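You operate a simulated robot arm through the tools that you are given. There is no shell and no other tool.

The job below is to be done with a simulated robot arm. You get a single attempt, and the scene is never put back.

## Task
Stop the yellow cabinet, block it off and switch the black breaker off.
Fine: red button first, dial to 0, switch blocked by its slide before the door opens; door shut.

It is judged by the outcome, as a careful person would: the job done as asked, and still so three seconds after it is handed in. It fails if anything else is knocked over, pushed out of place, dropped, spilled or broken.

## Robot
A 6-joint arm with a two-finger gripper, fixed in place. Base frame: the origin is at the foot of the arm, x ahead of it, y to its left, z up. Readings come in mm, degrees, newtons and seconds.
Its first joint turns from -166.0 to 166.0 degrees. Payload 3.43 kg.
The tool frame sits at the grasp point between the pads (the TCP): z along the fingers, y along the line on which they close. The tips reach 20 mm beyond it. Largest opening 190 mm; the body of the gripper starts 248 mm behind the TCP.
Orientation is told as [roll, pitch, yaw] about the base's x, y, z axes, in that order, counted from this pose: with the fingers straight down and closing along the base's y, the tool's x points along the base's -x, its y along +y and its z along -z.

## Interface
- The arm moves only by the tool arm_command. Its argument "increments" is a list of rows, each an object of numbers (a shift or turn left out is 0, a gripper value left out holds the last): "x", "y", "z": the shift along the base's x, y, z in cm; "rx", "ry", "rz": the turn, a rotation vector about the base's x, y, z in degrees; "gripper": the closure, from 0 (fully open) to 1 (shut). In form: [{"x": .., "y": .., "z": .., "rx": .., "ry": .., "rz": .., "gripper": ..}, ...]. A call has 1 to 20 rows; each row shifts and turns the commanded pose from where the row before left it. Each row takes 0.2 s and may step no farther than 50 mm and 8.6 degrees from the row before; otherwise, or with a gripper value out of range, the whole call is refused. Where a pose cannot be reached the arm comes as near as it can. A force on the tool above 90 N (or 10 N above the force at the start of the call, whichever is more), or a blocked arm, ends the call early, and 0.2 s more pass. Each finger travels about 45 mm/s and halts on what it meets, pressing with about 26 N; the grip force reading is that of the motor and also rises with nothing between the fingers. The clock runs only during rows and for 0.2 s after the last one: add rows that do not move to give the fingers time. The reply holds the time, the measured pose of the TCP, the force on the tool along the base axes, the opening and the grip force, in the units named above and with some noise, with the torque about the TCP (base axes, N m) and any sound that the robot's microphone picked up.
- Cameras (640 x 400 px; columns grow to the right, rows downward): "scene" is fixed at [49.8, -499.7, 1468.9]; the picture's right is [0.41, -0.91, 0.00], its down [-0.34, -0.15, -0.93] and it looks along [0.85, 0.38, -0.37] (base axes); focal length 341 px, centre (320, 200). "wrist" rides on the gripper at [70, -8, -288] in the tool frame; the picture's right is [0.12, 0.99, 0.00], its down [-0.96, 0.12, -0.25] and it looks along [-0.25, 0.03, 0.97] (tool axes); focal length 261 px, centre (320, 200). There is no depth. A picture from a camera that has moved, and an enlarged one, comes with that camera's place and axes in the base frame and with its lens.
- snapshot(camera): a new picture of that camera. The clock stands still meanwhile.
- raise_lower(by): slides the trunk up (or, below 0, down) by that many mm; the arm rides with it, the base frame stays. It gives what a move gives, with no picture.
- zoom(camera, box): a new picture of the part [left, top, right, bottom] of that camera's present view, enlarged. The clock stands still meanwhile.
- finish_job(): hands the job in; it is judged then, once.

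Nothing tells you positions but the pictures and the camera data. Unless the task says otherwise, let go and move clear before handing in.

The tools are called as name(argument=value, ...) on one line, values as JSON. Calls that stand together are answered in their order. arm_command: Moves the arm, as the interface text tells. Its arguments: {"type":"object","properties":{"increments":{"type":"array"}},"required":["increments"]} The other tools are called the same way: raise_lower (by) slides the trunk up or down; snapshot (camera) takes a picture; zoom (camera, box) takes an enlarged picture of a part of a camera's view; finish_job () hands the job in.

At the start:

```text
clock: 0.0
tool_pos: [806.1, 148.4, 1141.4]
tool_rot: [0.0, 0.1, 0.1]
ft_force: [0.2, -1.1, 0.2]
ft_torque: [0.01, 0.01, -0.05]
gripper_width: 190.2
finger_force: 0.2
trunk travel left (down, up): [-175.0, 65.0]
```

scene: 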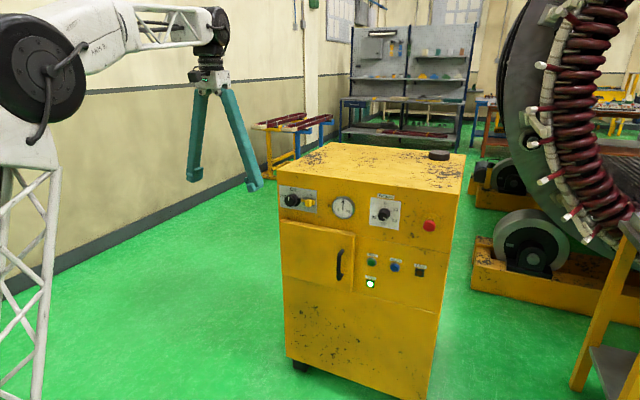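
wrist: 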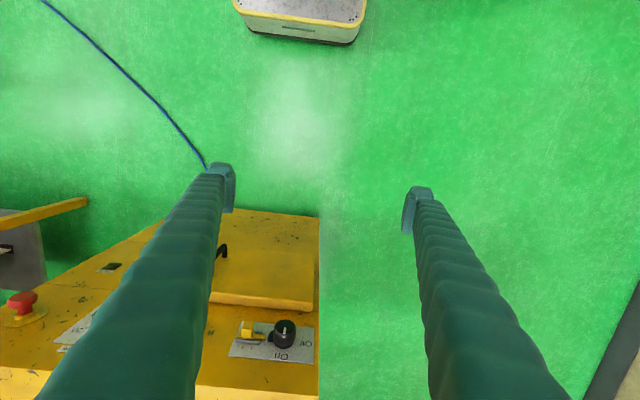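

I see a yellow cabinet with a front panel: black rotary switch with a yellow slide at upper left, a gauge, a dial, a red button, a small door with a handle (the breaker is presumably behind it). I'll take enlarged views first to locate everything.

zoom(camera="scene", box=[270, 170, 370, 232])

zoom(camera="scene", box=[350, 180, 450, 242])

zoom(camera="scene", box=[270, 130, 480, 400])

zoom(camera="wrist", box=[200, 200, 340, 400])

```text
6.40 times, centred on (320, 201) of scene
camera zoom: at [49.8, -499.7, 1468.9], right [0.41, -0.91, 0.0], down [-0.34, -0.15, -0.93], along [0.85, 0.38, -0.37], focal length 2184 px, centre (320, 194)
```

zoom: 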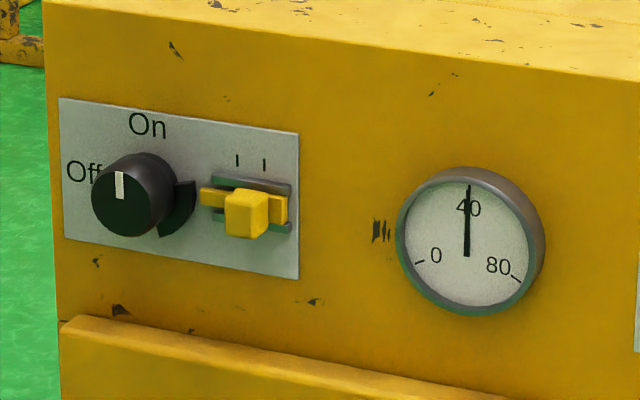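

```text
6.40 times, centred on (400, 211) of scene
camera zoom: at [49.8, -499.7, 1468.9], right [0.41, -0.91, 0.0], down [-0.34, -0.15, -0.93], along [0.85, 0.38, -0.37], focal length 2184 px, centre (-192, 130)
```

zoom: 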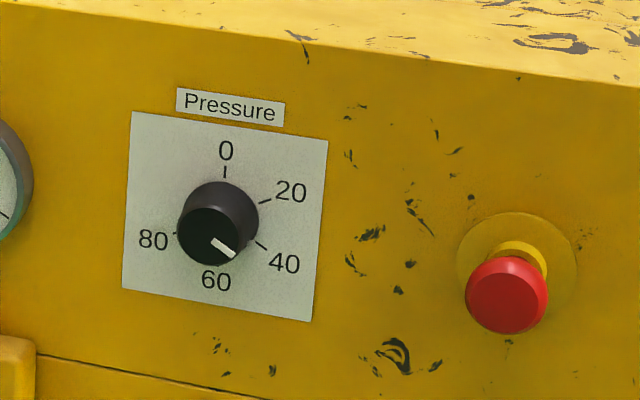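

```text
1.48 times, centred on (375, 265) of scene
camera zoom: at [49.8, -499.7, 1468.9], right [0.41, -0.91, 0.0], down [-0.34, -0.15, -0.93], along [0.85, 0.38, -0.37], focal length 506 px, centre (238, 104)
```

zoom: 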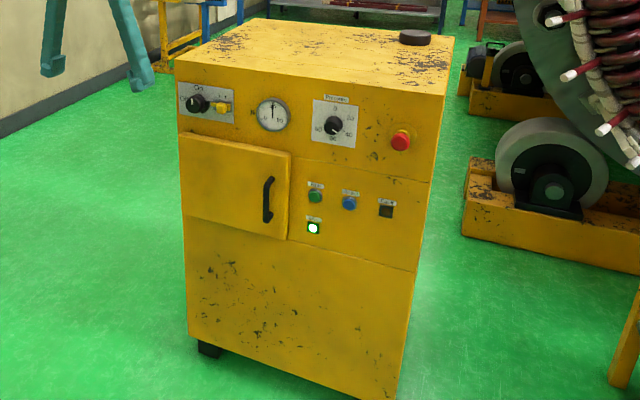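

```text
2.00 times, centred on (270, 300) of wrist
camera zoom: at [735.8, 141.8, 1429.3], right [-0.12, 0.99, 0.0], down [0.96, 0.12, 0.25], along [0.25, 0.03, -0.97], focal length 521 px, centre (420, 0)
```

zoom: 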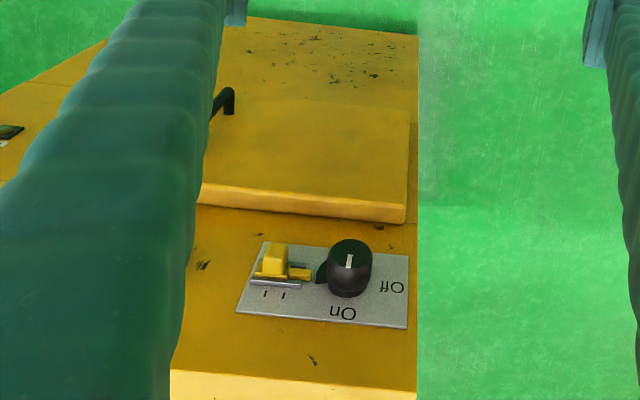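

The cabinet's front faces the robot. Triangulating the two views puts the red button's cap near (1142, -417, 964) and the switch knob near (1153, 123, 959). I'll turn the tool to point ahead (+x), well clear of the panel, to get a frontal wrist view.

arm_command(increments=[{"ry": -8.5}, {"ry": -8.5}, {"ry": -8.5}, {"ry": -8.5}, {"ry": -8.5}, {"ry": -8.5}, {"ry": -8.5}, {"ry": -8.5}, {"ry": -8.5}, {"ry": -8.5}, {"ry": -5.0}])

```text
clock: 2.6
tool_pos: [806.6, 119.4, 1131.5]
tool_rot: [62.0, -87.0, -66.1]
ft_force: [0.0, -0.4, 0.4]
ft_torque: [-0.01, 0.01, 0.0]
gripper_width: 189.8
finger_force: 0.1
trunk travel left (down, up): [-175.0, 65.0]
stopped in row 11: the arm was blocked; the commanded pose is now the measured one
```

The arm reports it was blocked at the last bit of the turn, near horizontal. I'll look at both views to see the arm's posture before going on.

snapshot(camera="scene")

snapshot(camera="wrist")

```text
taken
```

scene: 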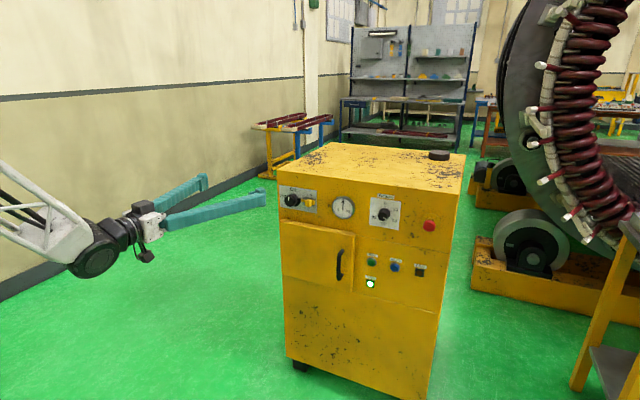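

```text
taken
camera wrist: at [516.0, 136.3, 1067.3], right [0.07, 0.99, -0.07], down [-0.22, 0.09, 0.97], along [0.97, -0.05, 0.22], focal length 261 px, centre (320, 200)
```

wrist: 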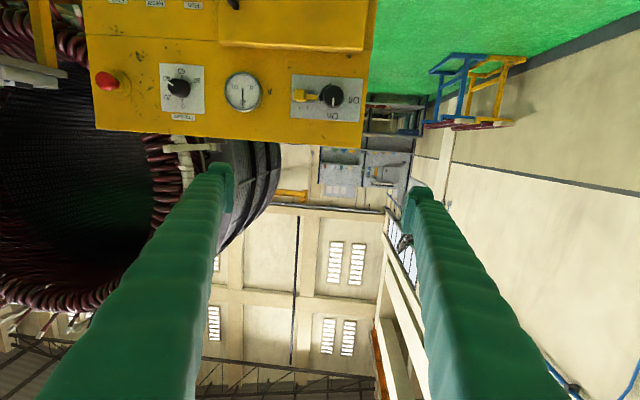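

The picture is upside down with the tool level, but the panel is in plain view: red button, dial, gauge and the switch with its slide. The arm was just folded too tightly, so I'll move it forward and lower, then square the tool to +x.

arm_command(increments=[{"x": 2.1, "y": -3.1, "z": -1.9}, {"x": 2.1, "y": -3.1, "z": -1.9}, {"x": 2.1, "y": -3.1, "z": -1.9}, {"x": 2.1, "y": -3.1, "z": -1.9}, {"x": 2.1, "y": -3.1, "z": -1.9, "rx": -0.9, "ry": -0.47, "rz": 1.37}, {"x": 2.1, "y": -3.1, "z": -1.9, "rx": -0.9, "ry": -0.47, "rz": 1.37}, {"x": 2.1, "y": -3.1, "z": -1.9, "rx": -0.9, "ry": -0.47, "rz": 1.37}, {"gripper": 0.5}, {"gripper": 0.8}, {"gripper": 1.0}, {}, {}, {}, {}, {}, {}])

```text
clock: 6.0
tool_pos: [943.8, 20.9, 1034.2]
tool_rot: [-28.2, -89.1, 21.8]
ft_force: [-1.0, -0.2, 0.2]
ft_torque: [0.05, 0.01, 0.0]
gripper_width: 13.7
finger_force: 0.0
out of reach, approached as far as the arm can: row 3, 4, 5, 6, 7
trunk travel left (down, up): [-175.0, 65.0]
```

The arm said part of that move was out of reach: it stopped at y≈21, z≈1034. I'll look at its posture to understand which limit it's hitting.

snapshot(camera="scene")

snapshot(camera="wrist")

```text
taken
```

scene: 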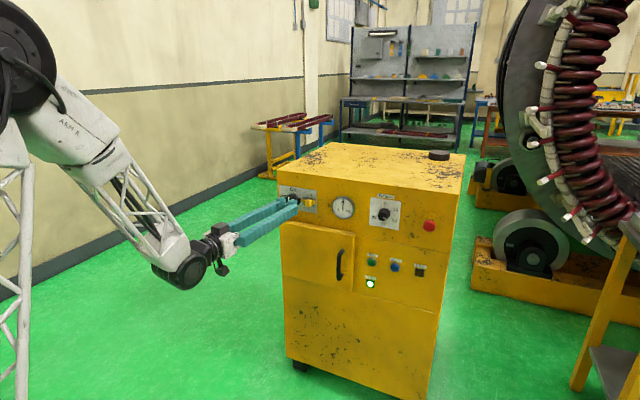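

```text
taken
camera wrist: at [656.2, 46.4, 969.1], right [0.11, 0.99, -0.13], down [-0.22, 0.15, 0.96], along [0.97, -0.08, 0.23], focal length 261 px, centre (320, 200)
```

wrist: 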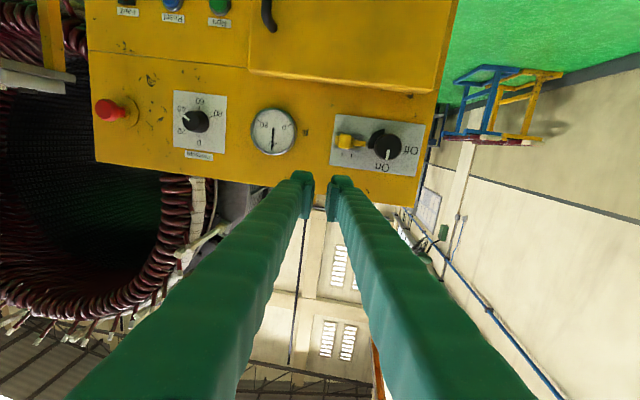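

The forearm hangs steeply down, so the wrist has to bend a lot to level the tool, which looks like a wrist bend limit. Lowering the trunk should flatten the forearm. The space ahead of the cabinet is free, so I'll lower it now and check.

raise_lower(by=-170)

```text
clock: 7.9
tool_pos: [944.2, 22.0, 865.7]
tool_rot: [-28.3, -89.1, 21.8]
ft_force: [-0.6, 0.4, 0.1]
ft_torque: [0.0, 0.02, 0.01]
gripper_width: 0.0
finger_force: 25.8
trunk travel left (down, up): [-5.0, 235.0]
```

The trunk is down and the tool is level but yawed about 6.5° to the right. I'll raise the tool relative to the trunk, straighten the yaw, and see how it responds.

arm_command(increments=[{"z": 2.5, "rz": 1.3}, {"z": 2.5, "rz": 1.3}, {"z": 2.5, "rz": 1.3}, {"z": 2.5, "rz": 1.3}, {"rz": 1.3}])

```text
clock: 9.1
tool_pos: [936.2, 66.0, 960.4]
tool_rot: [-23.5, -88.8, 21.0]
ft_force: [0.3, -0.4, -0.1]
ft_torque: [0.01, 0.03, 0.02]
gripper_width: 0.3
finger_force: 25.8
out of reach, approached as far as the arm can: row 1, 2, 3, 4
trunk travel left (down, up): [-5.0, 235.0]
```

The arm can level out, but it resists going right (-y) while facing straight ahead, so a joint is near a limit. I'll test whether turning about the tool's own axis frees it up.

arm_command(increments=[{"rx": -8}, {"rx": -8}, {"rx": -8}, {"y": -2}, {"y": -2}])

```text
clock: 10.3
tool_pos: [928.4, 73.5, 968.5]
tool_rot: [-87.2, -65.5, 86.1]
ft_force: [0.2, -0.8, -0.2]
ft_torque: [0.05, -0.05, -0.04]
gripper_width: 0.2
finger_force: 25.9
out of reach, approached as far as the arm can: row 1, 2, 4, 5
trunk travel left (down, up): [-5.0, 235.0]
```

That didn't free it. I'll try turning the other way about the tool axis.

arm_command(increments=[{"rx": 8}, {"rx": 8}, {"rx": 8}, {"rx": 8}, {"rx": 8}, {"rx": 8}, {"y": -2}, {"y": -2}])

snapshot(camera="scene")

```text
clock: 12.1
tool_pos: [922.7, 72.9, 979.2]
tool_rot: [69.7, -86.6, -71.3]
ft_force: [0.1, 0.3, 0.3]
ft_torque: [-0.02, 0.0, -0.04]
gripper_width: 0.1
finger_force: 26.0
out of reach, approached as far as the arm can: row 1, 2, 4, 5, 6, 7, 8
trunk travel left (down, up): [-5.0, 235.0]
```

```text
taken
```

scene: 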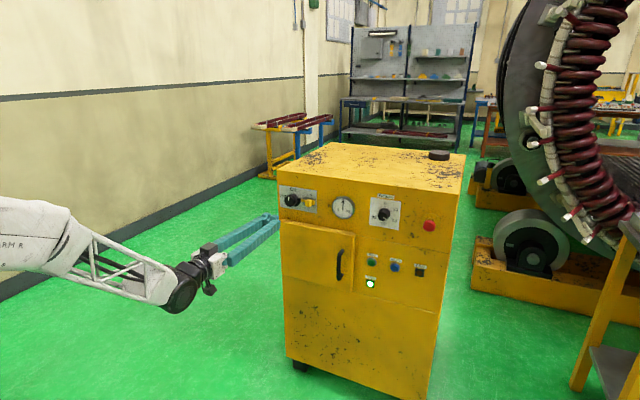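

The limit is still unclear, so I'll look closely at the arm itself and at the wrist view before moving any more.

zoom(camera="scene", box=[0, 170, 290, 351])

snapshot(camera="wrist")

```text
2.21 times, centred on (145, 260) of scene
camera zoom: at [49.8, -499.7, 1468.9], right [0.41, -0.91, 0.0], down [-0.34, -0.15, -0.93], along [0.85, 0.38, -0.37], focal length 753 px, centre (706, 66)
```

zoom: 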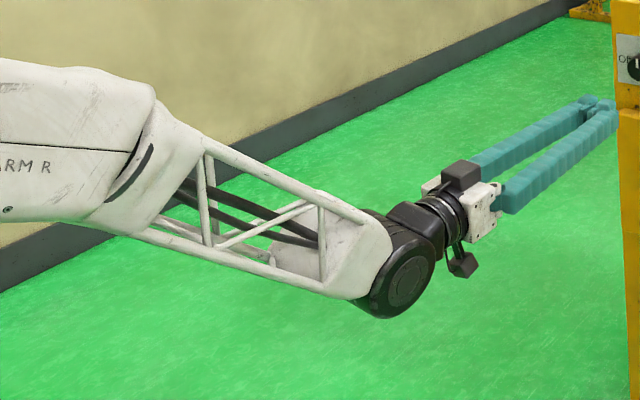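

```text
taken
camera wrist: at [632.9, 77.5, 914.8], right [0.02, 1.0, -0.06], down [-0.23, 0.07, 0.97], along [0.97, -0.01, 0.23], focal length 261 px, centre (320, 200)
```

wrist: 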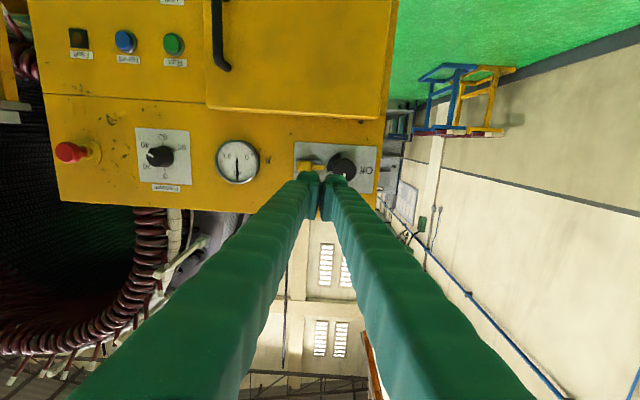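

This looks like a spherical wrist: levelling the tool off to one side flipped the forearm roll close to its limit. I'll unwind to tool-down, centre on y=0 so the tool lies in the arm's plane, then pitch up again without the flip.

arm_command(increments=[{"x": -1.0, "ry": 8}, {"x": -1.0, "ry": 8}, {"x": -1.0, "ry": 8}, {"x": -1.0, "ry": 8}, {"x": -1.0, "ry": 8}, {"x": -1.0, "ry": 8}, {"x": -1.0, "ry": 8}, {"x": -1.0, "ry": 8}, {"x": -1.0, "ry": 8}, {"x": -1.0, "ry": 8}, {"x": -1.0, "ry": 7}])

```text
clock: 14.5
tool_pos: [841.4, 41.6, 982.6]
tool_rot: [-3.2, -22.1, -3.5]
ft_force: [-0.5, -0.5, 1.7]
ft_torque: [0.0, -0.12, 0.04]
gripper_width: 0.4
finger_force: 26.0
out of reach, approached as far as the arm can: row 3, 4, 5, 6
trunk travel left (down, up): [-5.0, 235.0]
```

The tool is nearly down again (pitch -22°). I'll finish straightening it and move to y=0.

arm_command(increments=[{"x": -1.0, "ry": 7.4}, {"x": -1.0, "ry": 7.4}, {"x": -1.0, "ry": 7.3}, {"rx": 3.2, "y": -2.0}, {"rz": 3.5, "y": -2.2}, {}])

```text
clock: 15.9
tool_pos: [811.6, 0.6, 981.4]
tool_rot: [-1.3, 0.3, 0.5]
ft_force: [-0.8, 0.2, -0.1]
ft_torque: [0.0, 0.01, 0.01]
gripper_width: 0.3
finger_force: 26.1
trunk travel left (down, up): [-5.0, 235.0]
```

Tool down at y≈0 now. I'll trim the leftover angles and begin pitching up within the arm's plane, checking partway.

arm_command(increments=[{"rx": 1.3, "rz": -0.5, "y": -0.06}, {"ry": -8.3}, {"ry": -8.5}, {"ry": -8.5}, {"ry": -8.5}, {"ry": -8.5}])

```text
clock: 17.3
tool_pos: [811.7, 0.8, 980.5]
tool_rot: [0.1, -42.1, -0.1]
ft_force: [0.9, -0.8, 0.4]
ft_torque: [0.0, 0.02, 0.0]
gripper_width: 0.1
finger_force: 26.0
trunk travel left (down, up): [-5.0, 235.0]
```

In-plane pitching is clean so far (-42°). I'll continue to level while moving slightly forward.

arm_command(increments=[{"x": 1.0, "ry": -8}, {"x": 1.0, "ry": -8}, {"x": 1.0, "ry": -8}, {"x": 1.0, "ry": -8}, {"x": 1.0, "ry": -8}, {"x": 1.0, "ry": -7.9}])

```text
clock: 18.7
tool_pos: [869.9, 0.1, 983.8]
tool_rot: [107.5, -89.8, -107.6]
ft_force: [0.0, 0.6, 0.4]
ft_torque: [0.03, 0.19, 0.0]
gripper_width: 0.0
finger_force: 26.4
trunk travel left (down, up): [-5.0, 235.0]
```

The tool is level at (870, 0, 984) with no limit warnings. Now I'll test moving right toward the red button, staying well back from the panel.

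arm_command(increments=[{"x": 1.5, "y": -4}, {"x": 1.5, "y": -4}, {"x": 1.5, "y": -4}, {"x": 1.5, "y": -4}, {"x": 0, "y": -4}])

snapshot(camera="wrist")

snapshot(camera="scene")

```text
clock: 19.9
tool_pos: [929.7, -201.0, 982.9]
tool_rot: [75.3, -89.9, -75.3]
ft_force: [-0.1, 0.0, 0.3]
ft_torque: [0.01, 0.06, -0.08]
gripper_width: 0.3
finger_force: 25.9
trunk travel left (down, up): [-5.0, 235.0]
```

```text
taken
camera wrist: at [642.5, -208.3, 913.1], right [0.0, 0.99, -0.12], down [-0.25, 0.11, 0.96], along [0.97, 0.03, 0.25], focal length 261 px, centre (320, 200)
```

wrist: 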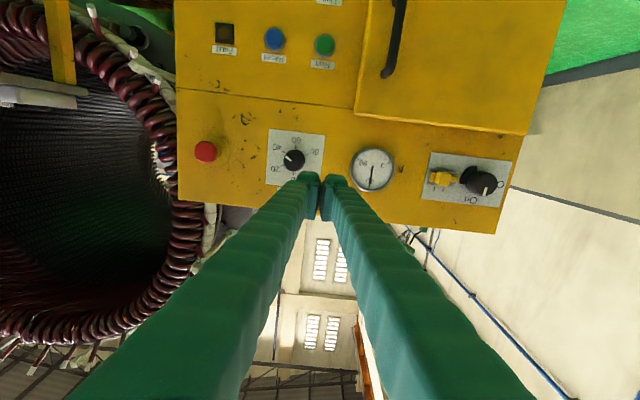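

```text
taken
```

scene: 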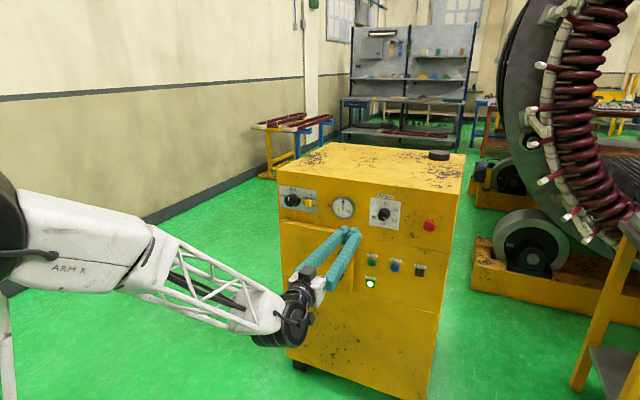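

The arm now moves freely in this configuration. I'll take enlarged frontal views of the controls to locate them precisely.

zoom(camera="wrist", box=[180, 80, 340, 180])

zoom(camera="wrist", box=[340, 130, 520, 242])

zoom(camera="wrist", box=[340, 0, 580, 150])

```text
4.00 times, centred on (260, 130) of wrist
camera zoom: at [642.5, -208.3, 913.1], right [0.0, 0.99, -0.12], down [-0.25, 0.11, 0.96], along [0.97, 0.03, 0.25], focal length 1043 px, centre (560, 480)
```

zoom: 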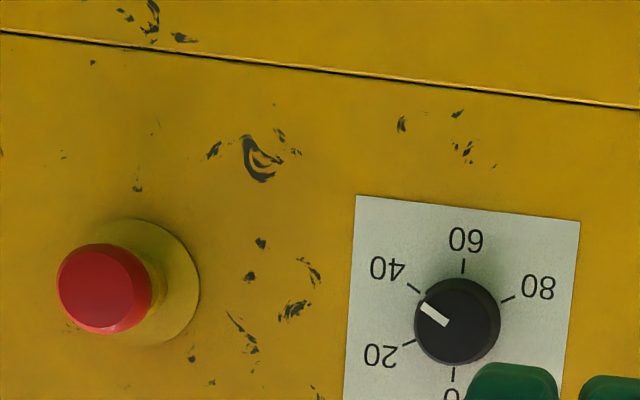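

```text
3.56 times, centred on (430, 186) of wrist
camera zoom: at [642.5, -208.3, 913.1], right [0.0, 0.99, -0.12], down [-0.25, 0.11, 0.96], along [0.97, 0.03, 0.25], focal length 927 px, centre (-71, 250)
```

zoom: 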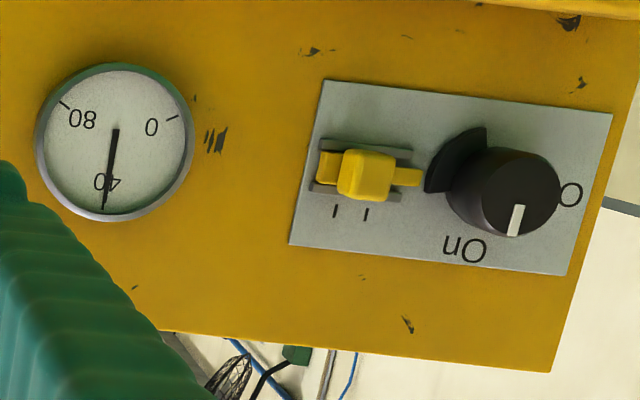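

```text
2.67 times, centred on (460, 75) of wrist
camera zoom: at [642.5, -208.3, 913.1], right [0.0, 0.99, -0.12], down [-0.25, 0.11, 0.96], along [0.97, 0.03, 0.25], focal length 695 px, centre (-53, 533)
```

zoom: 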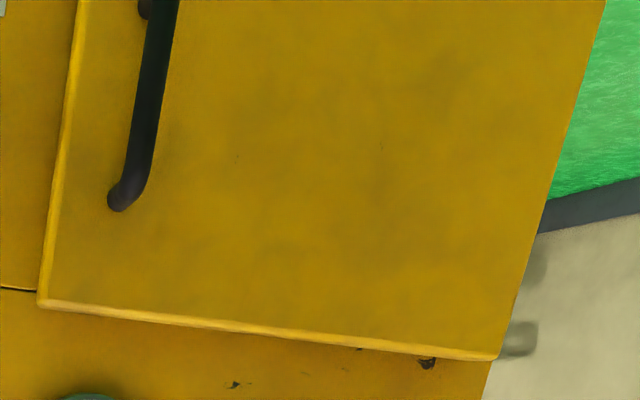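

From the two views, the panel plane is at x≈1166. The red cap is at (1125, -412, 972), the dial axis at y≈-253, z≈971 (now pointing at 40), the switch knob at y≈118, z≈967, and the slide handle at y≈39, z≈971. First I'll line up the closed fingertips in front of the red button.

arm_command(increments=[{"x": 2.0, "y": -3.53, "z": -0.2}, {"x": 2.0, "y": -3.53, "z": -0.2}, {"x": 2.0, "y": -3.53, "z": -0.2}, {"x": 2.0, "y": -3.53, "z": -0.2}, {"x": 2.0, "y": -3.53, "z": -0.2}, {"x": 2.0, "y": -3.53, "z": -0.2}])

zoom(camera="wrist", box=[200, 60, 440, 210])

zoom(camera="scene", box=[360, 180, 460, 242])

```text
clock: 21.3
tool_pos: [1051.0, -412.2, 970.1]
tool_rot: [84.8, -89.9, -84.8]
ft_force: [-0.8, 0.3, 0.6]
ft_torque: [-0.02, 0.2, -0.09]
gripper_width: 0.1
finger_force: 26.1
trunk travel left (down, up): [-5.0, 235.0]
```

```text
2.67 times, centred on (320, 135) of wrist
camera zoom: at [763.2, -419.2, 900.6], right [0.0, 0.99, -0.12], down [-0.25, 0.11, 0.96], along [0.97, 0.03, 0.25], focal length 695 px, centre (320, 373)
```

zoom: 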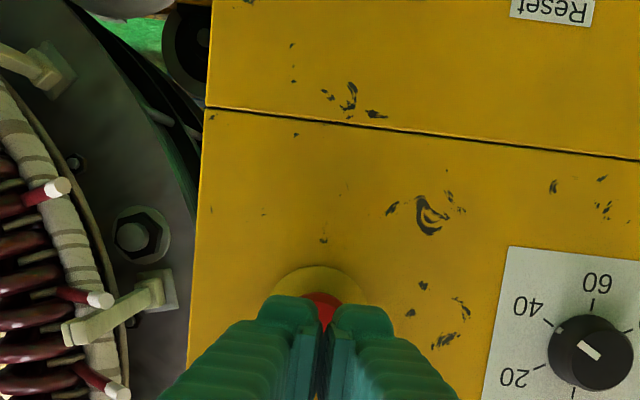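

```text
6.40 times, centred on (410, 211) of scene
camera zoom: at [49.8, -499.7, 1468.9], right [0.41, -0.91, 0.0], down [-0.34, -0.15, -0.93], along [0.85, 0.38, -0.37], focal length 2184 px, centre (-256, 130)
```

zoom: 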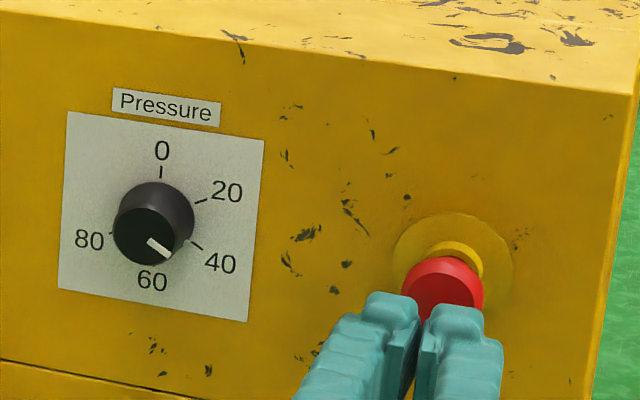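

The fingertips are centred on the red cap. I'll advance to just short of it and then push in small steps while watching the force.

arm_command(increments=[{"x": 1.5}, {"x": 1.5}, {"x": 1.0}, {"x": 0.5}, {"x": 0.3}, {"x": 0.3}])

```text
clock: 22.7
tool_pos: [1102.0, -412.5, 970.0]
tool_rot: [70.3, -89.7, -70.2]
ft_force: [-4.4, 1.0, -0.2]
ft_torque: [-0.06, -0.01, 0.04]
gripper_width: 6.1
finger_force: 34.4
trunk travel left (down, up): [-5.0, 235.0]
```

First contact shows (-4 N, tip at x≈1122). I'll continue in 2 mm steps to press the button in.

arm_command(increments=[{"x": 0.2}, {"x": 0.2}, {"x": 0.2}, {"x": 0.2}, {"x": 0.2}])

zoom(camera="scene", box=[360, 180, 460, 242])

```text
clock: 24.1
tool_pos: [1108.6, -413.5, 969.6]
tool_rot: [45.0, -89.8, -45.1]
ft_force: [-72.6, 11.8, -3.3]
ft_torque: [-0.17, -0.09, 0.28]
gripper_width: 6.2
finger_force: 34.3
trunk travel left (down, up): [-5.0, 235.0]
stopped in row 5: the force on the tool passed its limit at 93 N (the readings are from after the stop); the commanded pose is now the measured one
```

```text
6.40 times, centred on (410, 211) of scene
camera zoom: at [49.8, -499.7, 1468.9], right [0.41, -0.91, 0.0], down [-0.34, -0.15, -0.93], along [0.85, 0.38, -0.37], focal length 2184 px, centre (-256, 130)
```

zoom: 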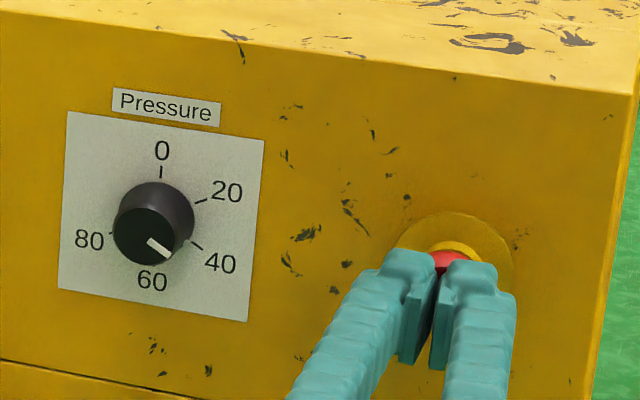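

The button went in about 7 mm and reached a hard stop. I'll back off and check whether it stayed in and whether the running lamp went out.

arm_command(increments=[{"x": -0.3}, {"x": -0.5}, {"x": -1.0}, {"x": -2.0}, {"x": -3.0}])

zoom(camera="scene", box=[360, 180, 460, 242])

zoom(camera="scene", box=[270, 170, 470, 295])

```text
clock: 25.3
tool_pos: [1044.6, -411.1, 968.1]
tool_rot: [43.2, -89.8, -43.3]
ft_force: [0.2, 0.6, -0.3]
ft_torque: [0.03, -0.14, -0.05]
gripper_width: 0.0
finger_force: 34.5
trunk travel left (down, up): [-5.0, 235.0]
```

```text
6.40 times, centred on (410, 211) of scene
camera zoom: at [49.8, -499.7, 1468.9], right [0.41, -0.91, 0.0], down [-0.34, -0.15, -0.93], along [0.85, 0.38, -0.37], focal length 2184 px, centre (-256, 130)
```

zoom: 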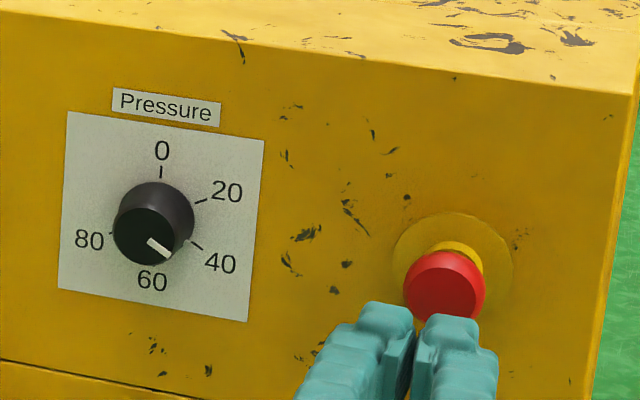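

```text
3.20 times, centred on (370, 232) of scene
camera zoom: at [49.8, -499.7, 1468.9], right [0.41, -0.91, 0.0], down [-0.34, -0.15, -0.93], along [0.85, 0.38, -0.37], focal length 1092 px, centre (160, 96)
```

zoom: 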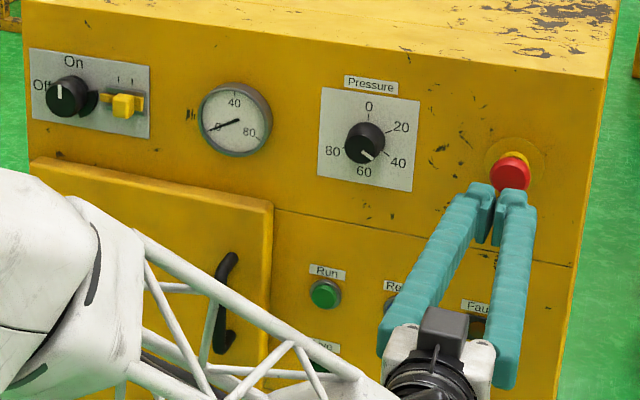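

The gauge has dropped to 0, so the red button registered. Next is the dial: I'll move in front of it with the gripper rolled +60° and partly open, so that I can turn it 120° counter-clockwise from 40 to 0.

arm_command(increments=[{"x": -1.0, "y": 2.0, "rx": 7.5, "gripper": 0.57}, {"x": -1.0, "y": 2.0, "rx": 7.5}, {"y": 2.0, "rx": 7.5}, {"y": 2.0, "rx": 7.5}, {"y": 2.0, "rx": 7.5}, {"y": 2.0, "rx": 7.5}, {"y": 2.0, "rx": 7.5}, {"y": 1.8, "z": 0.3, "rx": 7.5}])

snapshot(camera="wrist")

zoom(camera="scene", box=[350, 170, 470, 295])

```text
clock: 27.1
tool_pos: [1023.8, -253.6, 969.3]
tool_rot: [89.9, -29.8, -89.7]
ft_force: [0.2, -0.3, -0.4]
ft_torque: [0.01, -0.04, 0.03]
gripper_width: 81.8
finger_force: 0.0
trunk travel left (down, up): [-5.0, 235.0]
```

```text
taken
camera wrist: at [735.5, -196.2, 929.6], right [0.0, 0.59, 0.8], down [-0.24, -0.78, 0.58], along [0.97, -0.2, 0.15], focal length 261 px, centre (320, 200)
```

wrist: 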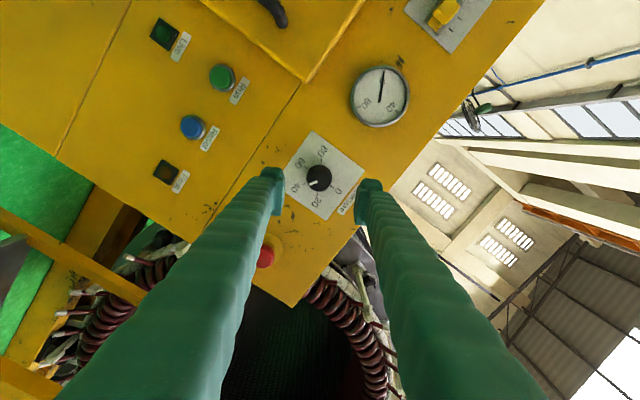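

```text
3.20 times, centred on (410, 232) of scene
camera zoom: at [49.8, -499.7, 1468.9], right [0.41, -0.91, 0.0], down [-0.34, -0.15, -0.93], along [0.85, 0.38, -0.37], focal length 1092 px, centre (32, 96)
```

zoom: 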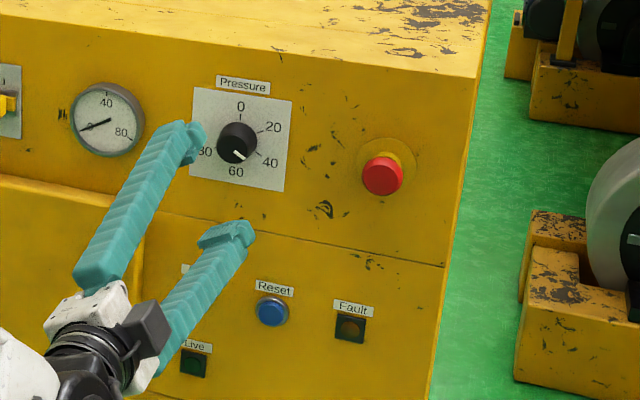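

The Live lamp is off too. I'll zoom the wrist view to check that the fingers are centred on the dial before closing in.

zoom(camera="wrist", box=[250, 115, 390, 220])

```text
3.81 times, centred on (320, 168) of wrist
camera zoom: at [735.5, -196.2, 929.6], right [0.0, 0.59, 0.8], down [-0.24, -0.78, 0.58], along [0.97, -0.2, 0.15], focal length 993 px, centre (320, 324)
```

zoom: 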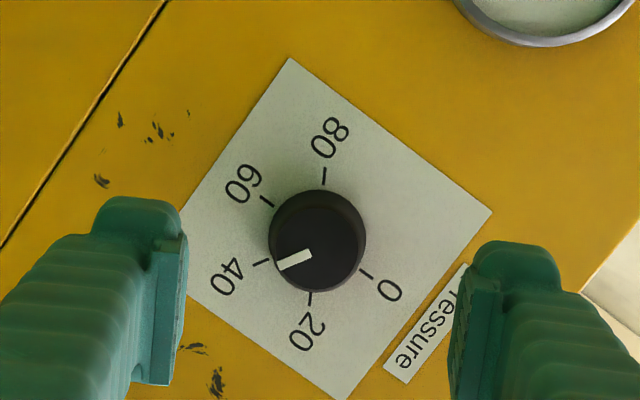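

The dial axis computes to y=-254.4, z=971.6, so only a 2 mm correction is needed. I'll advance with the fingers straddling the knob, stopping a few mm short of the plate.

arm_command(increments=[{"x": 3.0, "y": -0.08, "z": 0.23}, {"x": 3.0}, {"x": 3.0}, {"x": 1.0}, {"x": 0.6}, {"x": 0.5}])

zoom(camera="wrist", box=[230, 100, 410, 235])

zoom(camera="scene", box=[340, 170, 440, 232])

```text
clock: 28.5
tool_pos: [1134.8, -253.8, 973.8]
tool_rot: [90.0, -29.8, -89.7]
ft_force: [0.1, 1.1, 0.2]
ft_torque: [0.01, 0.01, 0.03]
gripper_width: 81.8
finger_force: 0.0
trunk travel left (down, up): [-5.0, 235.0]
```

```text
2.96 times, centred on (320, 168) of wrist
camera zoom: at [847.0, -196.3, 932.2], right [0.0, 0.6, 0.8], down [-0.24, -0.78, 0.58], along [0.97, -0.19, 0.15], focal length 772 px, centre (320, 296)
```

zoom: 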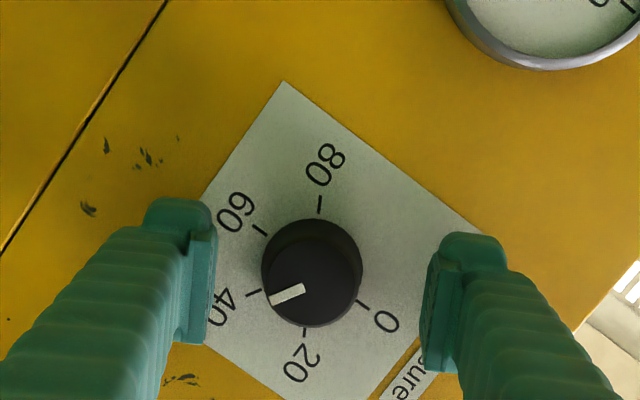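

```text
6.40 times, centred on (390, 201) of scene
camera zoom: at [49.8, -499.7, 1468.9], right [0.41, -0.91, 0.0], down [-0.34, -0.15, -0.93], along [0.85, 0.38, -0.37], focal length 2184 px, centre (-128, 194)
```

zoom: 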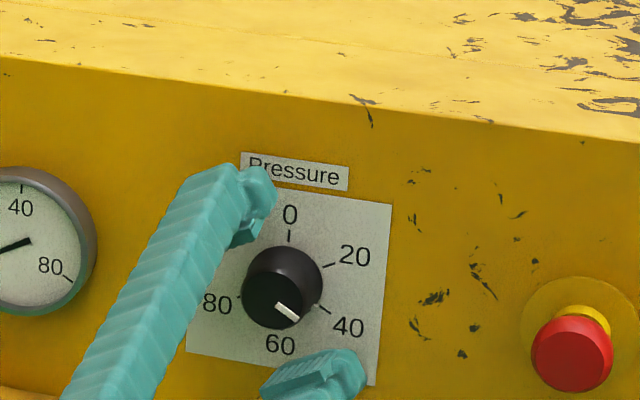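

The fingers straddle the knob well; the dial centre is about 3 mm lower than the TCP. I'll correct that and close the grip on the knob.

arm_command(increments=[{"z": -0.25}, {"gripper": 1.0}, {}, {}, {}, {}])

zoom(camera="wrist", box=[230, 100, 410, 235])

```text
clock: 29.9
tool_pos: [1135.8, -254.5, 970.7]
tool_rot: [89.8, -29.8, -89.7]
ft_force: [-0.4, -1.4, -5.8]
ft_torque: [0.01, 0.03, -0.04]
gripper_width: 38.8
finger_force: 45.0
trunk travel left (down, up): [-5.0, 235.0]
```

```text
2.96 times, centred on (320, 168) of wrist
camera zoom: at [846.9, -197.0, 929.0], right [0.0, 0.6, 0.8], down [-0.24, -0.78, 0.58], along [0.97, -0.2, 0.14], focal length 772 px, centre (320, 296)
```

zoom: 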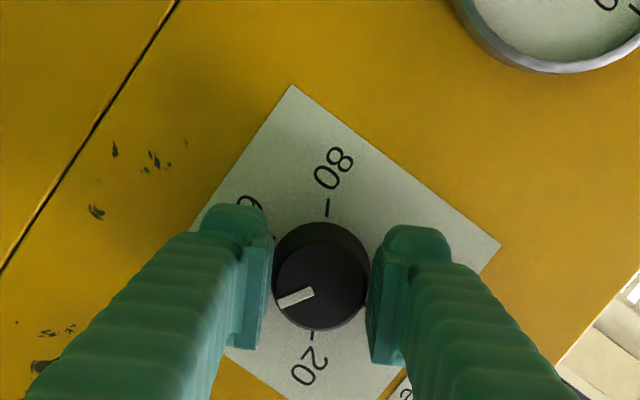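

The grip is on the knob (38.8 mm, light side load). I'll turn it counter-clockwise by 60° first and check the force and the pointer.

arm_command(increments=[{"z": -0.1, "rx": -7.5}, {"rx": -7.5}, {"rx": -7.5}, {"rx": -7.5}, {"rx": -7.5}, {"rx": -7.5}, {"rx": -7.5}, {"rx": -7.5}])

zoom(camera="wrist", box=[230, 100, 410, 235])

zoom(camera="scene", box=[340, 170, 440, 232])

```text
clock: 31.7
tool_pos: [1135.2, -256.3, 969.7]
tool_rot: [27.4, -89.7, -27.4]
ft_force: [5.1, -3.6, 3.5]
ft_torque: [-0.01, 0.01, -0.03]
gripper_width: 38.5
finger_force: 44.9
trunk travel left (down, up): [-5.0, 235.0]
```

```text
2.96 times, centred on (320, 168) of wrist
camera zoom: at [847.0, -261.4, 901.0], right [0.0, 0.99, -0.12], down [-0.24, 0.11, 0.96], along [0.97, 0.03, 0.24], focal length 772 px, centre (320, 296)
```

zoom: 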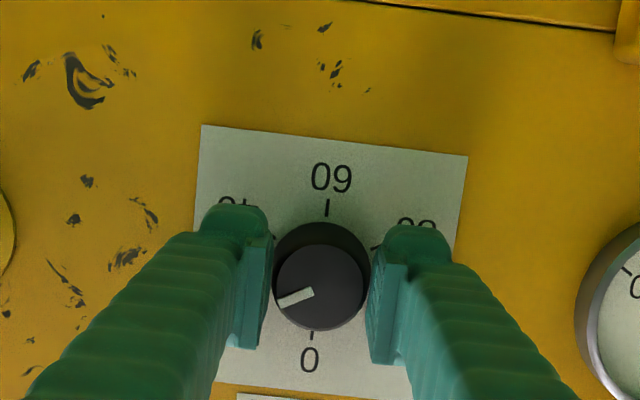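

```text
6.40 times, centred on (390, 201) of scene
camera zoom: at [49.8, -499.7, 1468.9], right [0.41, -0.91, 0.0], down [-0.34, -0.15, -0.93], along [0.85, 0.38, -0.37], focal length 2184 px, centre (-128, 194)
```

zoom: 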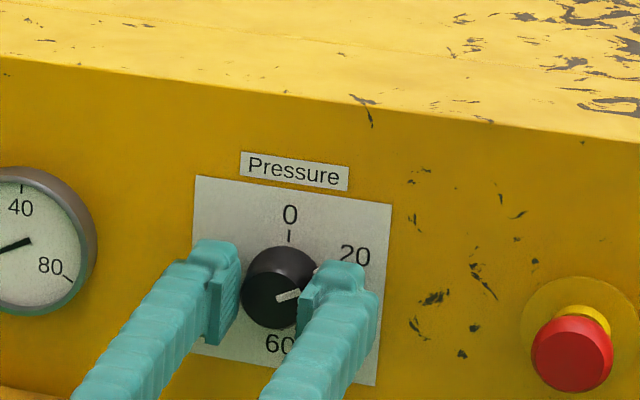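

The dial followed exactly and now points at 20. I'll turn the other 60° to reach 0.

arm_command(increments=[{"rx": -7.5}, {"rx": -7.5}, {"rx": -7.5}, {"rx": -7.5}, {"rx": -7.5}, {"rx": -7.5}, {"rx": -7.5}, {"rx": -7.5}])

zoom(camera="wrist", box=[230, 100, 410, 235])

zoom(camera="scene", box=[340, 170, 440, 232])

```text
clock: 33.5
tool_pos: [1134.5, -253.9, 969.0]
tool_rot: [-89.9, -30.2, 89.7]
ft_force: [8.3, -5.3, 6.2]
ft_torque: [0.01, -0.09, -0.01]
gripper_width: 38.4
finger_force: 44.5
trunk travel left (down, up): [-5.0, 235.0]
```

```text
2.96 times, centred on (320, 168) of wrist
camera zoom: at [846.9, -317.2, 942.9], right [0.0, 0.39, -0.92], down [-0.24, 0.89, 0.38], along [0.97, 0.22, 0.1], focal length 772 px, centre (320, 296)
```

zoom: 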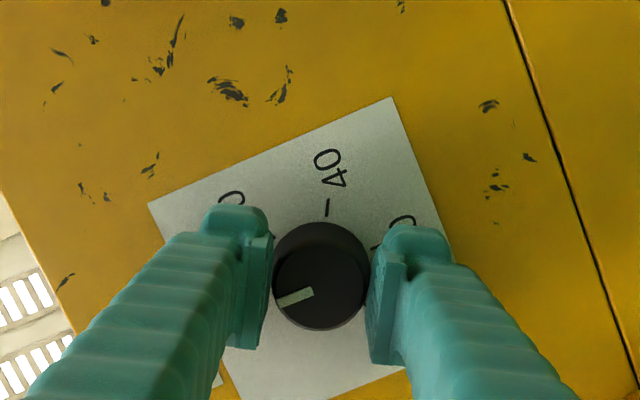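

```text
6.40 times, centred on (390, 201) of scene
camera zoom: at [49.8, -499.7, 1468.9], right [0.41, -0.91, 0.0], down [-0.34, -0.15, -0.93], along [0.85, 0.38, -0.37], focal length 2184 px, centre (-128, 194)
```

zoom: 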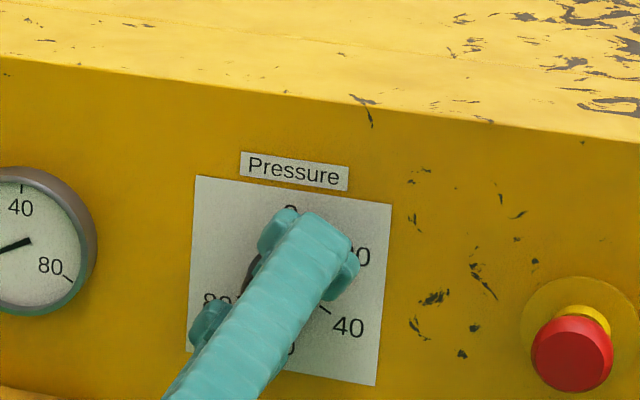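

The dial has turned the full 120°, which should be 0. I'll open, back straight out, and check the pointer.

arm_command(increments=[{"gripper": 0.57}, {}, {}, {"x": -2.0}, {"x": -4.0}, {"x": -4.0}, {}])

zoom(camera="wrist", box=[230, 100, 410, 235])

zoom(camera="scene", box=[340, 170, 440, 232])

```text
clock: 35.1
tool_pos: [1035.1, -255.0, 970.0]
tool_rot: [-89.9, -30.3, 89.8]
ft_force: [0.4, 0.2, 0.2]
ft_torque: [0.0, -0.04, -0.01]
gripper_width: 81.7
finger_force: 0.0
trunk travel left (down, up): [-5.0, 235.0]
```

```text
2.96 times, centred on (320, 168) of wrist
camera zoom: at [747.2, -317.8, 942.6], right [0.0, 0.4, -0.92], down [-0.24, 0.89, 0.38], along [0.97, 0.22, 0.1], focal length 772 px, centre (320, 296)
```

zoom: 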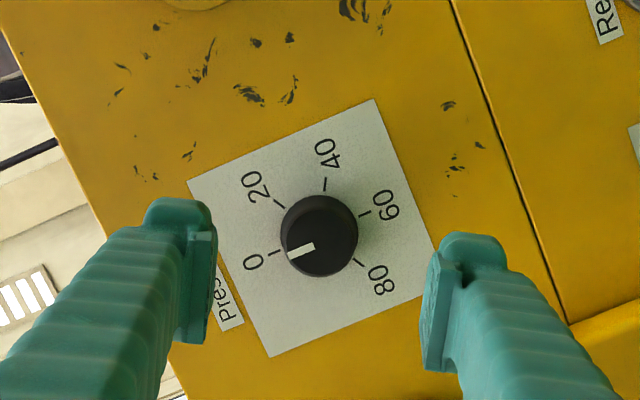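

```text
6.40 times, centred on (390, 201) of scene
camera zoom: at [49.8, -499.7, 1468.9], right [0.41, -0.91, 0.0], down [-0.34, -0.15, -0.93], along [0.85, 0.38, -0.37], focal length 2184 px, centre (-128, 194)
```

zoom: 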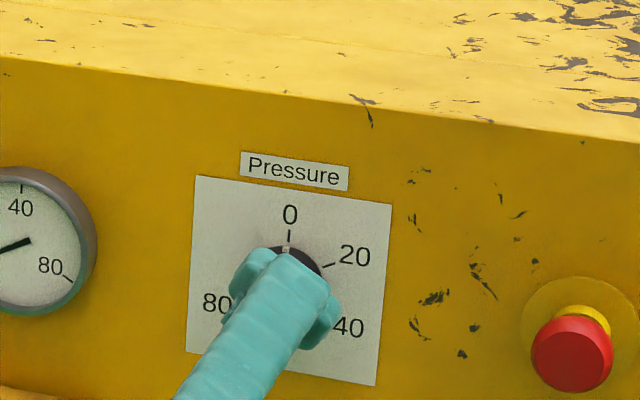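

The dial points at 0. Now I'll move across to the black switch, rolling the gripper so its fingers will sit above and below the knob, and stop short for a close look at the switch and slide.

arm_command(increments=[{"x": -1.5, "y": 1.0, "rx": 7.5}, {"x": -1.5, "y": 1.5, "rx": 7.5}, {"y": 1.9, "rx": 7.5}, {"y": 1.9, "rx": 7.5}, {"y": 1.9, "rx": 7.5}, {"y": 1.9, "rx": 7.5}, {"y": 1.9, "rx": 7.5}, {"y": 1.9, "rx": 7.5}, {"y": 1.9, "rx": 7.5}, {"y": 1.9, "rx": 7.5}, {"y": 1.9, "rx": 7.5}, {"y": 1.9, "rx": 7.5}, {"y": 1.9, "rx": 7.5}, {"y": 1.9, "rx": 7.5}, {"y": 1.9, "rx": 7.5}, {"y": 1.9, "rx": 7.5}, {"y": 1.9, "rx": 7.5}, {"y": 1.9, "rx": 7.5}, {"y": 1.9, "rx": 7.5}, {"y": 1.9, "rx": 7.5}])

snapshot(camera="wrist")

snapshot(camera="scene")

```text
clock: 39.3
tool_pos: [1005.9, 113.2, 969.3]
tool_rot: [90.0, 0.3, -89.8]
ft_force: [0.2, -0.9, 0.3]
ft_torque: [0.02, 0.03, 0.04]
gripper_width: 81.7
finger_force: 0.0
trunk travel left (down, up): [-5.0, 235.0]
```

```text
taken
camera wrist: at [716.3, 184.0, 962.1], right [0.0, 0.11, 0.99], down [-0.24, -0.96, 0.11], along [0.97, -0.24, 0.03], focal length 261 px, centre (320, 200)
```

wrist: 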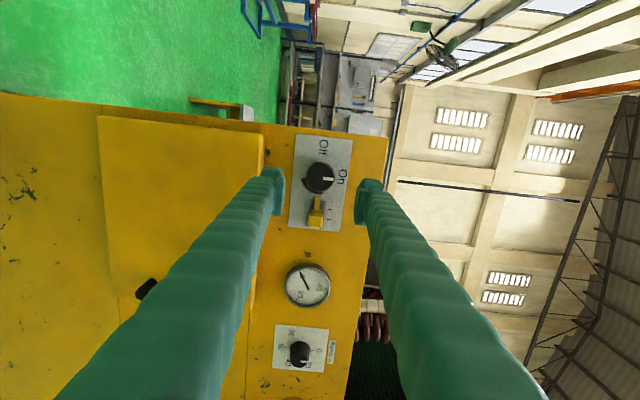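

```text
taken
```

scene: 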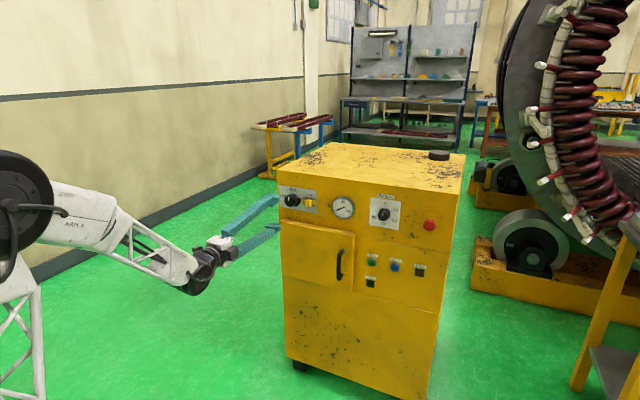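

zoom(camera="wrist", box=[270, 120, 380, 240])

zoom(camera="scene", box=[365, 185, 445, 235])

zoom(camera="scene", box=[275, 178, 365, 234])

```text
3.33 times, centred on (325, 180) of wrist
camera zoom: at [716.3, 184.0, 962.1], right [0.0, 0.11, 0.99], down [-0.24, -0.96, 0.11], along [0.97, -0.24, 0.03], focal length 869 px, centre (303, 267)
```

zoom: 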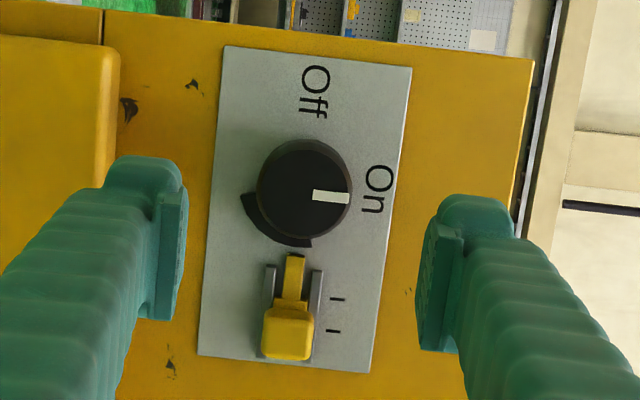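

```text
8.00 times, centred on (405, 210) of scene
camera zoom: at [49.8, -499.7, 1468.9], right [0.41, -0.91, 0.0], down [-0.34, -0.15, -0.93], along [0.85, 0.38, -0.37], focal length 2731 px, centre (-360, 120)
```

zoom: 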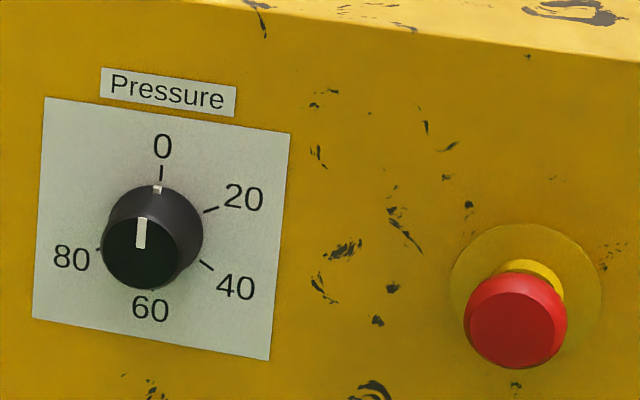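

```text
7.11 times, centred on (320, 206) of scene
camera zoom: at [49.8, -499.7, 1468.9], right [0.41, -0.91, 0.0], down [-0.34, -0.15, -0.93], along [0.85, 0.38, -0.37], focal length 2427 px, centre (320, 157)
```

zoom: 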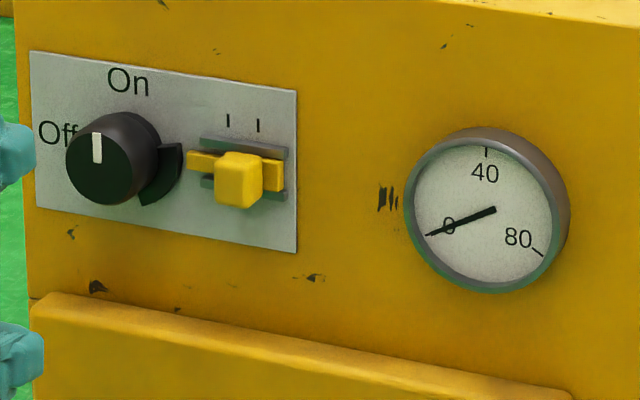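

I can see the switch details now. The flag on the knob's collar sits at about x=1159 and the slide's tongue tip at about (1157, 76, 971), so fingertips stopped at x≈1150 will clear both. I'll advance with the fingers above and below the knob at y≈117.5, z≈970.

arm_command(increments=[{"x": 3.0, "y": 0.43, "z": 0.07}, {"x": 3.0}, {"x": 3.0}, {"x": 1.5}, {"x": 1.0}, {"x": 0.6}, {"x": 0.3}])

zoom(camera="wrist", box=[230, 100, 410, 235])

zoom(camera="scene", box=[265, 170, 365, 232])

```text
clock: 40.9
tool_pos: [1130.1, 117.6, 970.9]
tool_rot: [90.0, 0.1, -89.9]
ft_force: [0.2, -0.5, -0.8]
ft_torque: [0.02, 0.04, 0.01]
gripper_width: 81.7
finger_force: 0.0
trunk travel left (down, up): [-5.0, 235.0]
```

```text
2.96 times, centred on (320, 168) of wrist
camera zoom: at [840.8, 188.4, 962.5], right [0.0, 0.12, 0.99], down [-0.24, -0.96, 0.11], along [0.97, -0.24, 0.03], focal length 772 px, centre (320, 296)
```

zoom: 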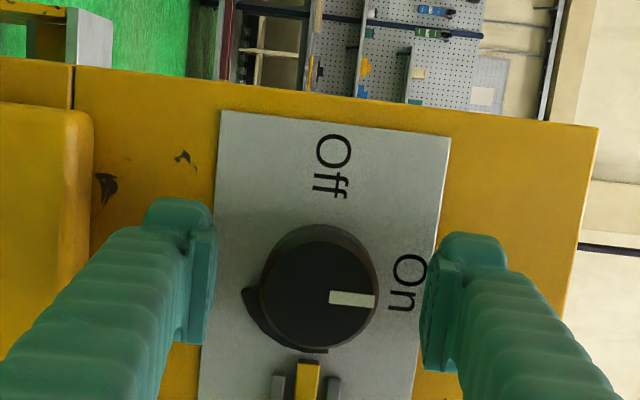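

```text
6.40 times, centred on (315, 201) of scene
camera zoom: at [49.8, -499.7, 1468.9], right [0.41, -0.91, 0.0], down [-0.34, -0.15, -0.93], along [0.85, 0.38, -0.37], focal length 2184 px, centre (352, 194)
```

zoom: 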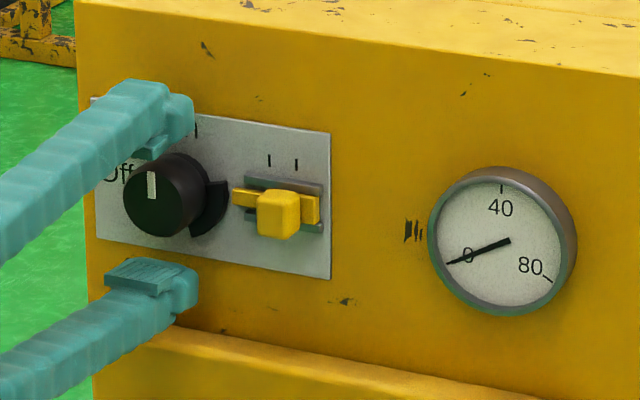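

The knob is centred between the fingers, and the On and Off labels are 90° apart. I'll close the grip.

arm_command(increments=[{"gripper": 1.0}, {}, {}, {}, {}])

```text
clock: 42.1
tool_pos: [1129.2, 117.1, 970.3]
tool_rot: [90.0, 0.2, -89.8]
ft_force: [0.5, 0.3, -1.2]
ft_torque: [0.01, -0.01, -0.04]
gripper_width: 46.0
finger_force: 44.7
trunk travel left (down, up): [-5.0, 235.0]
```

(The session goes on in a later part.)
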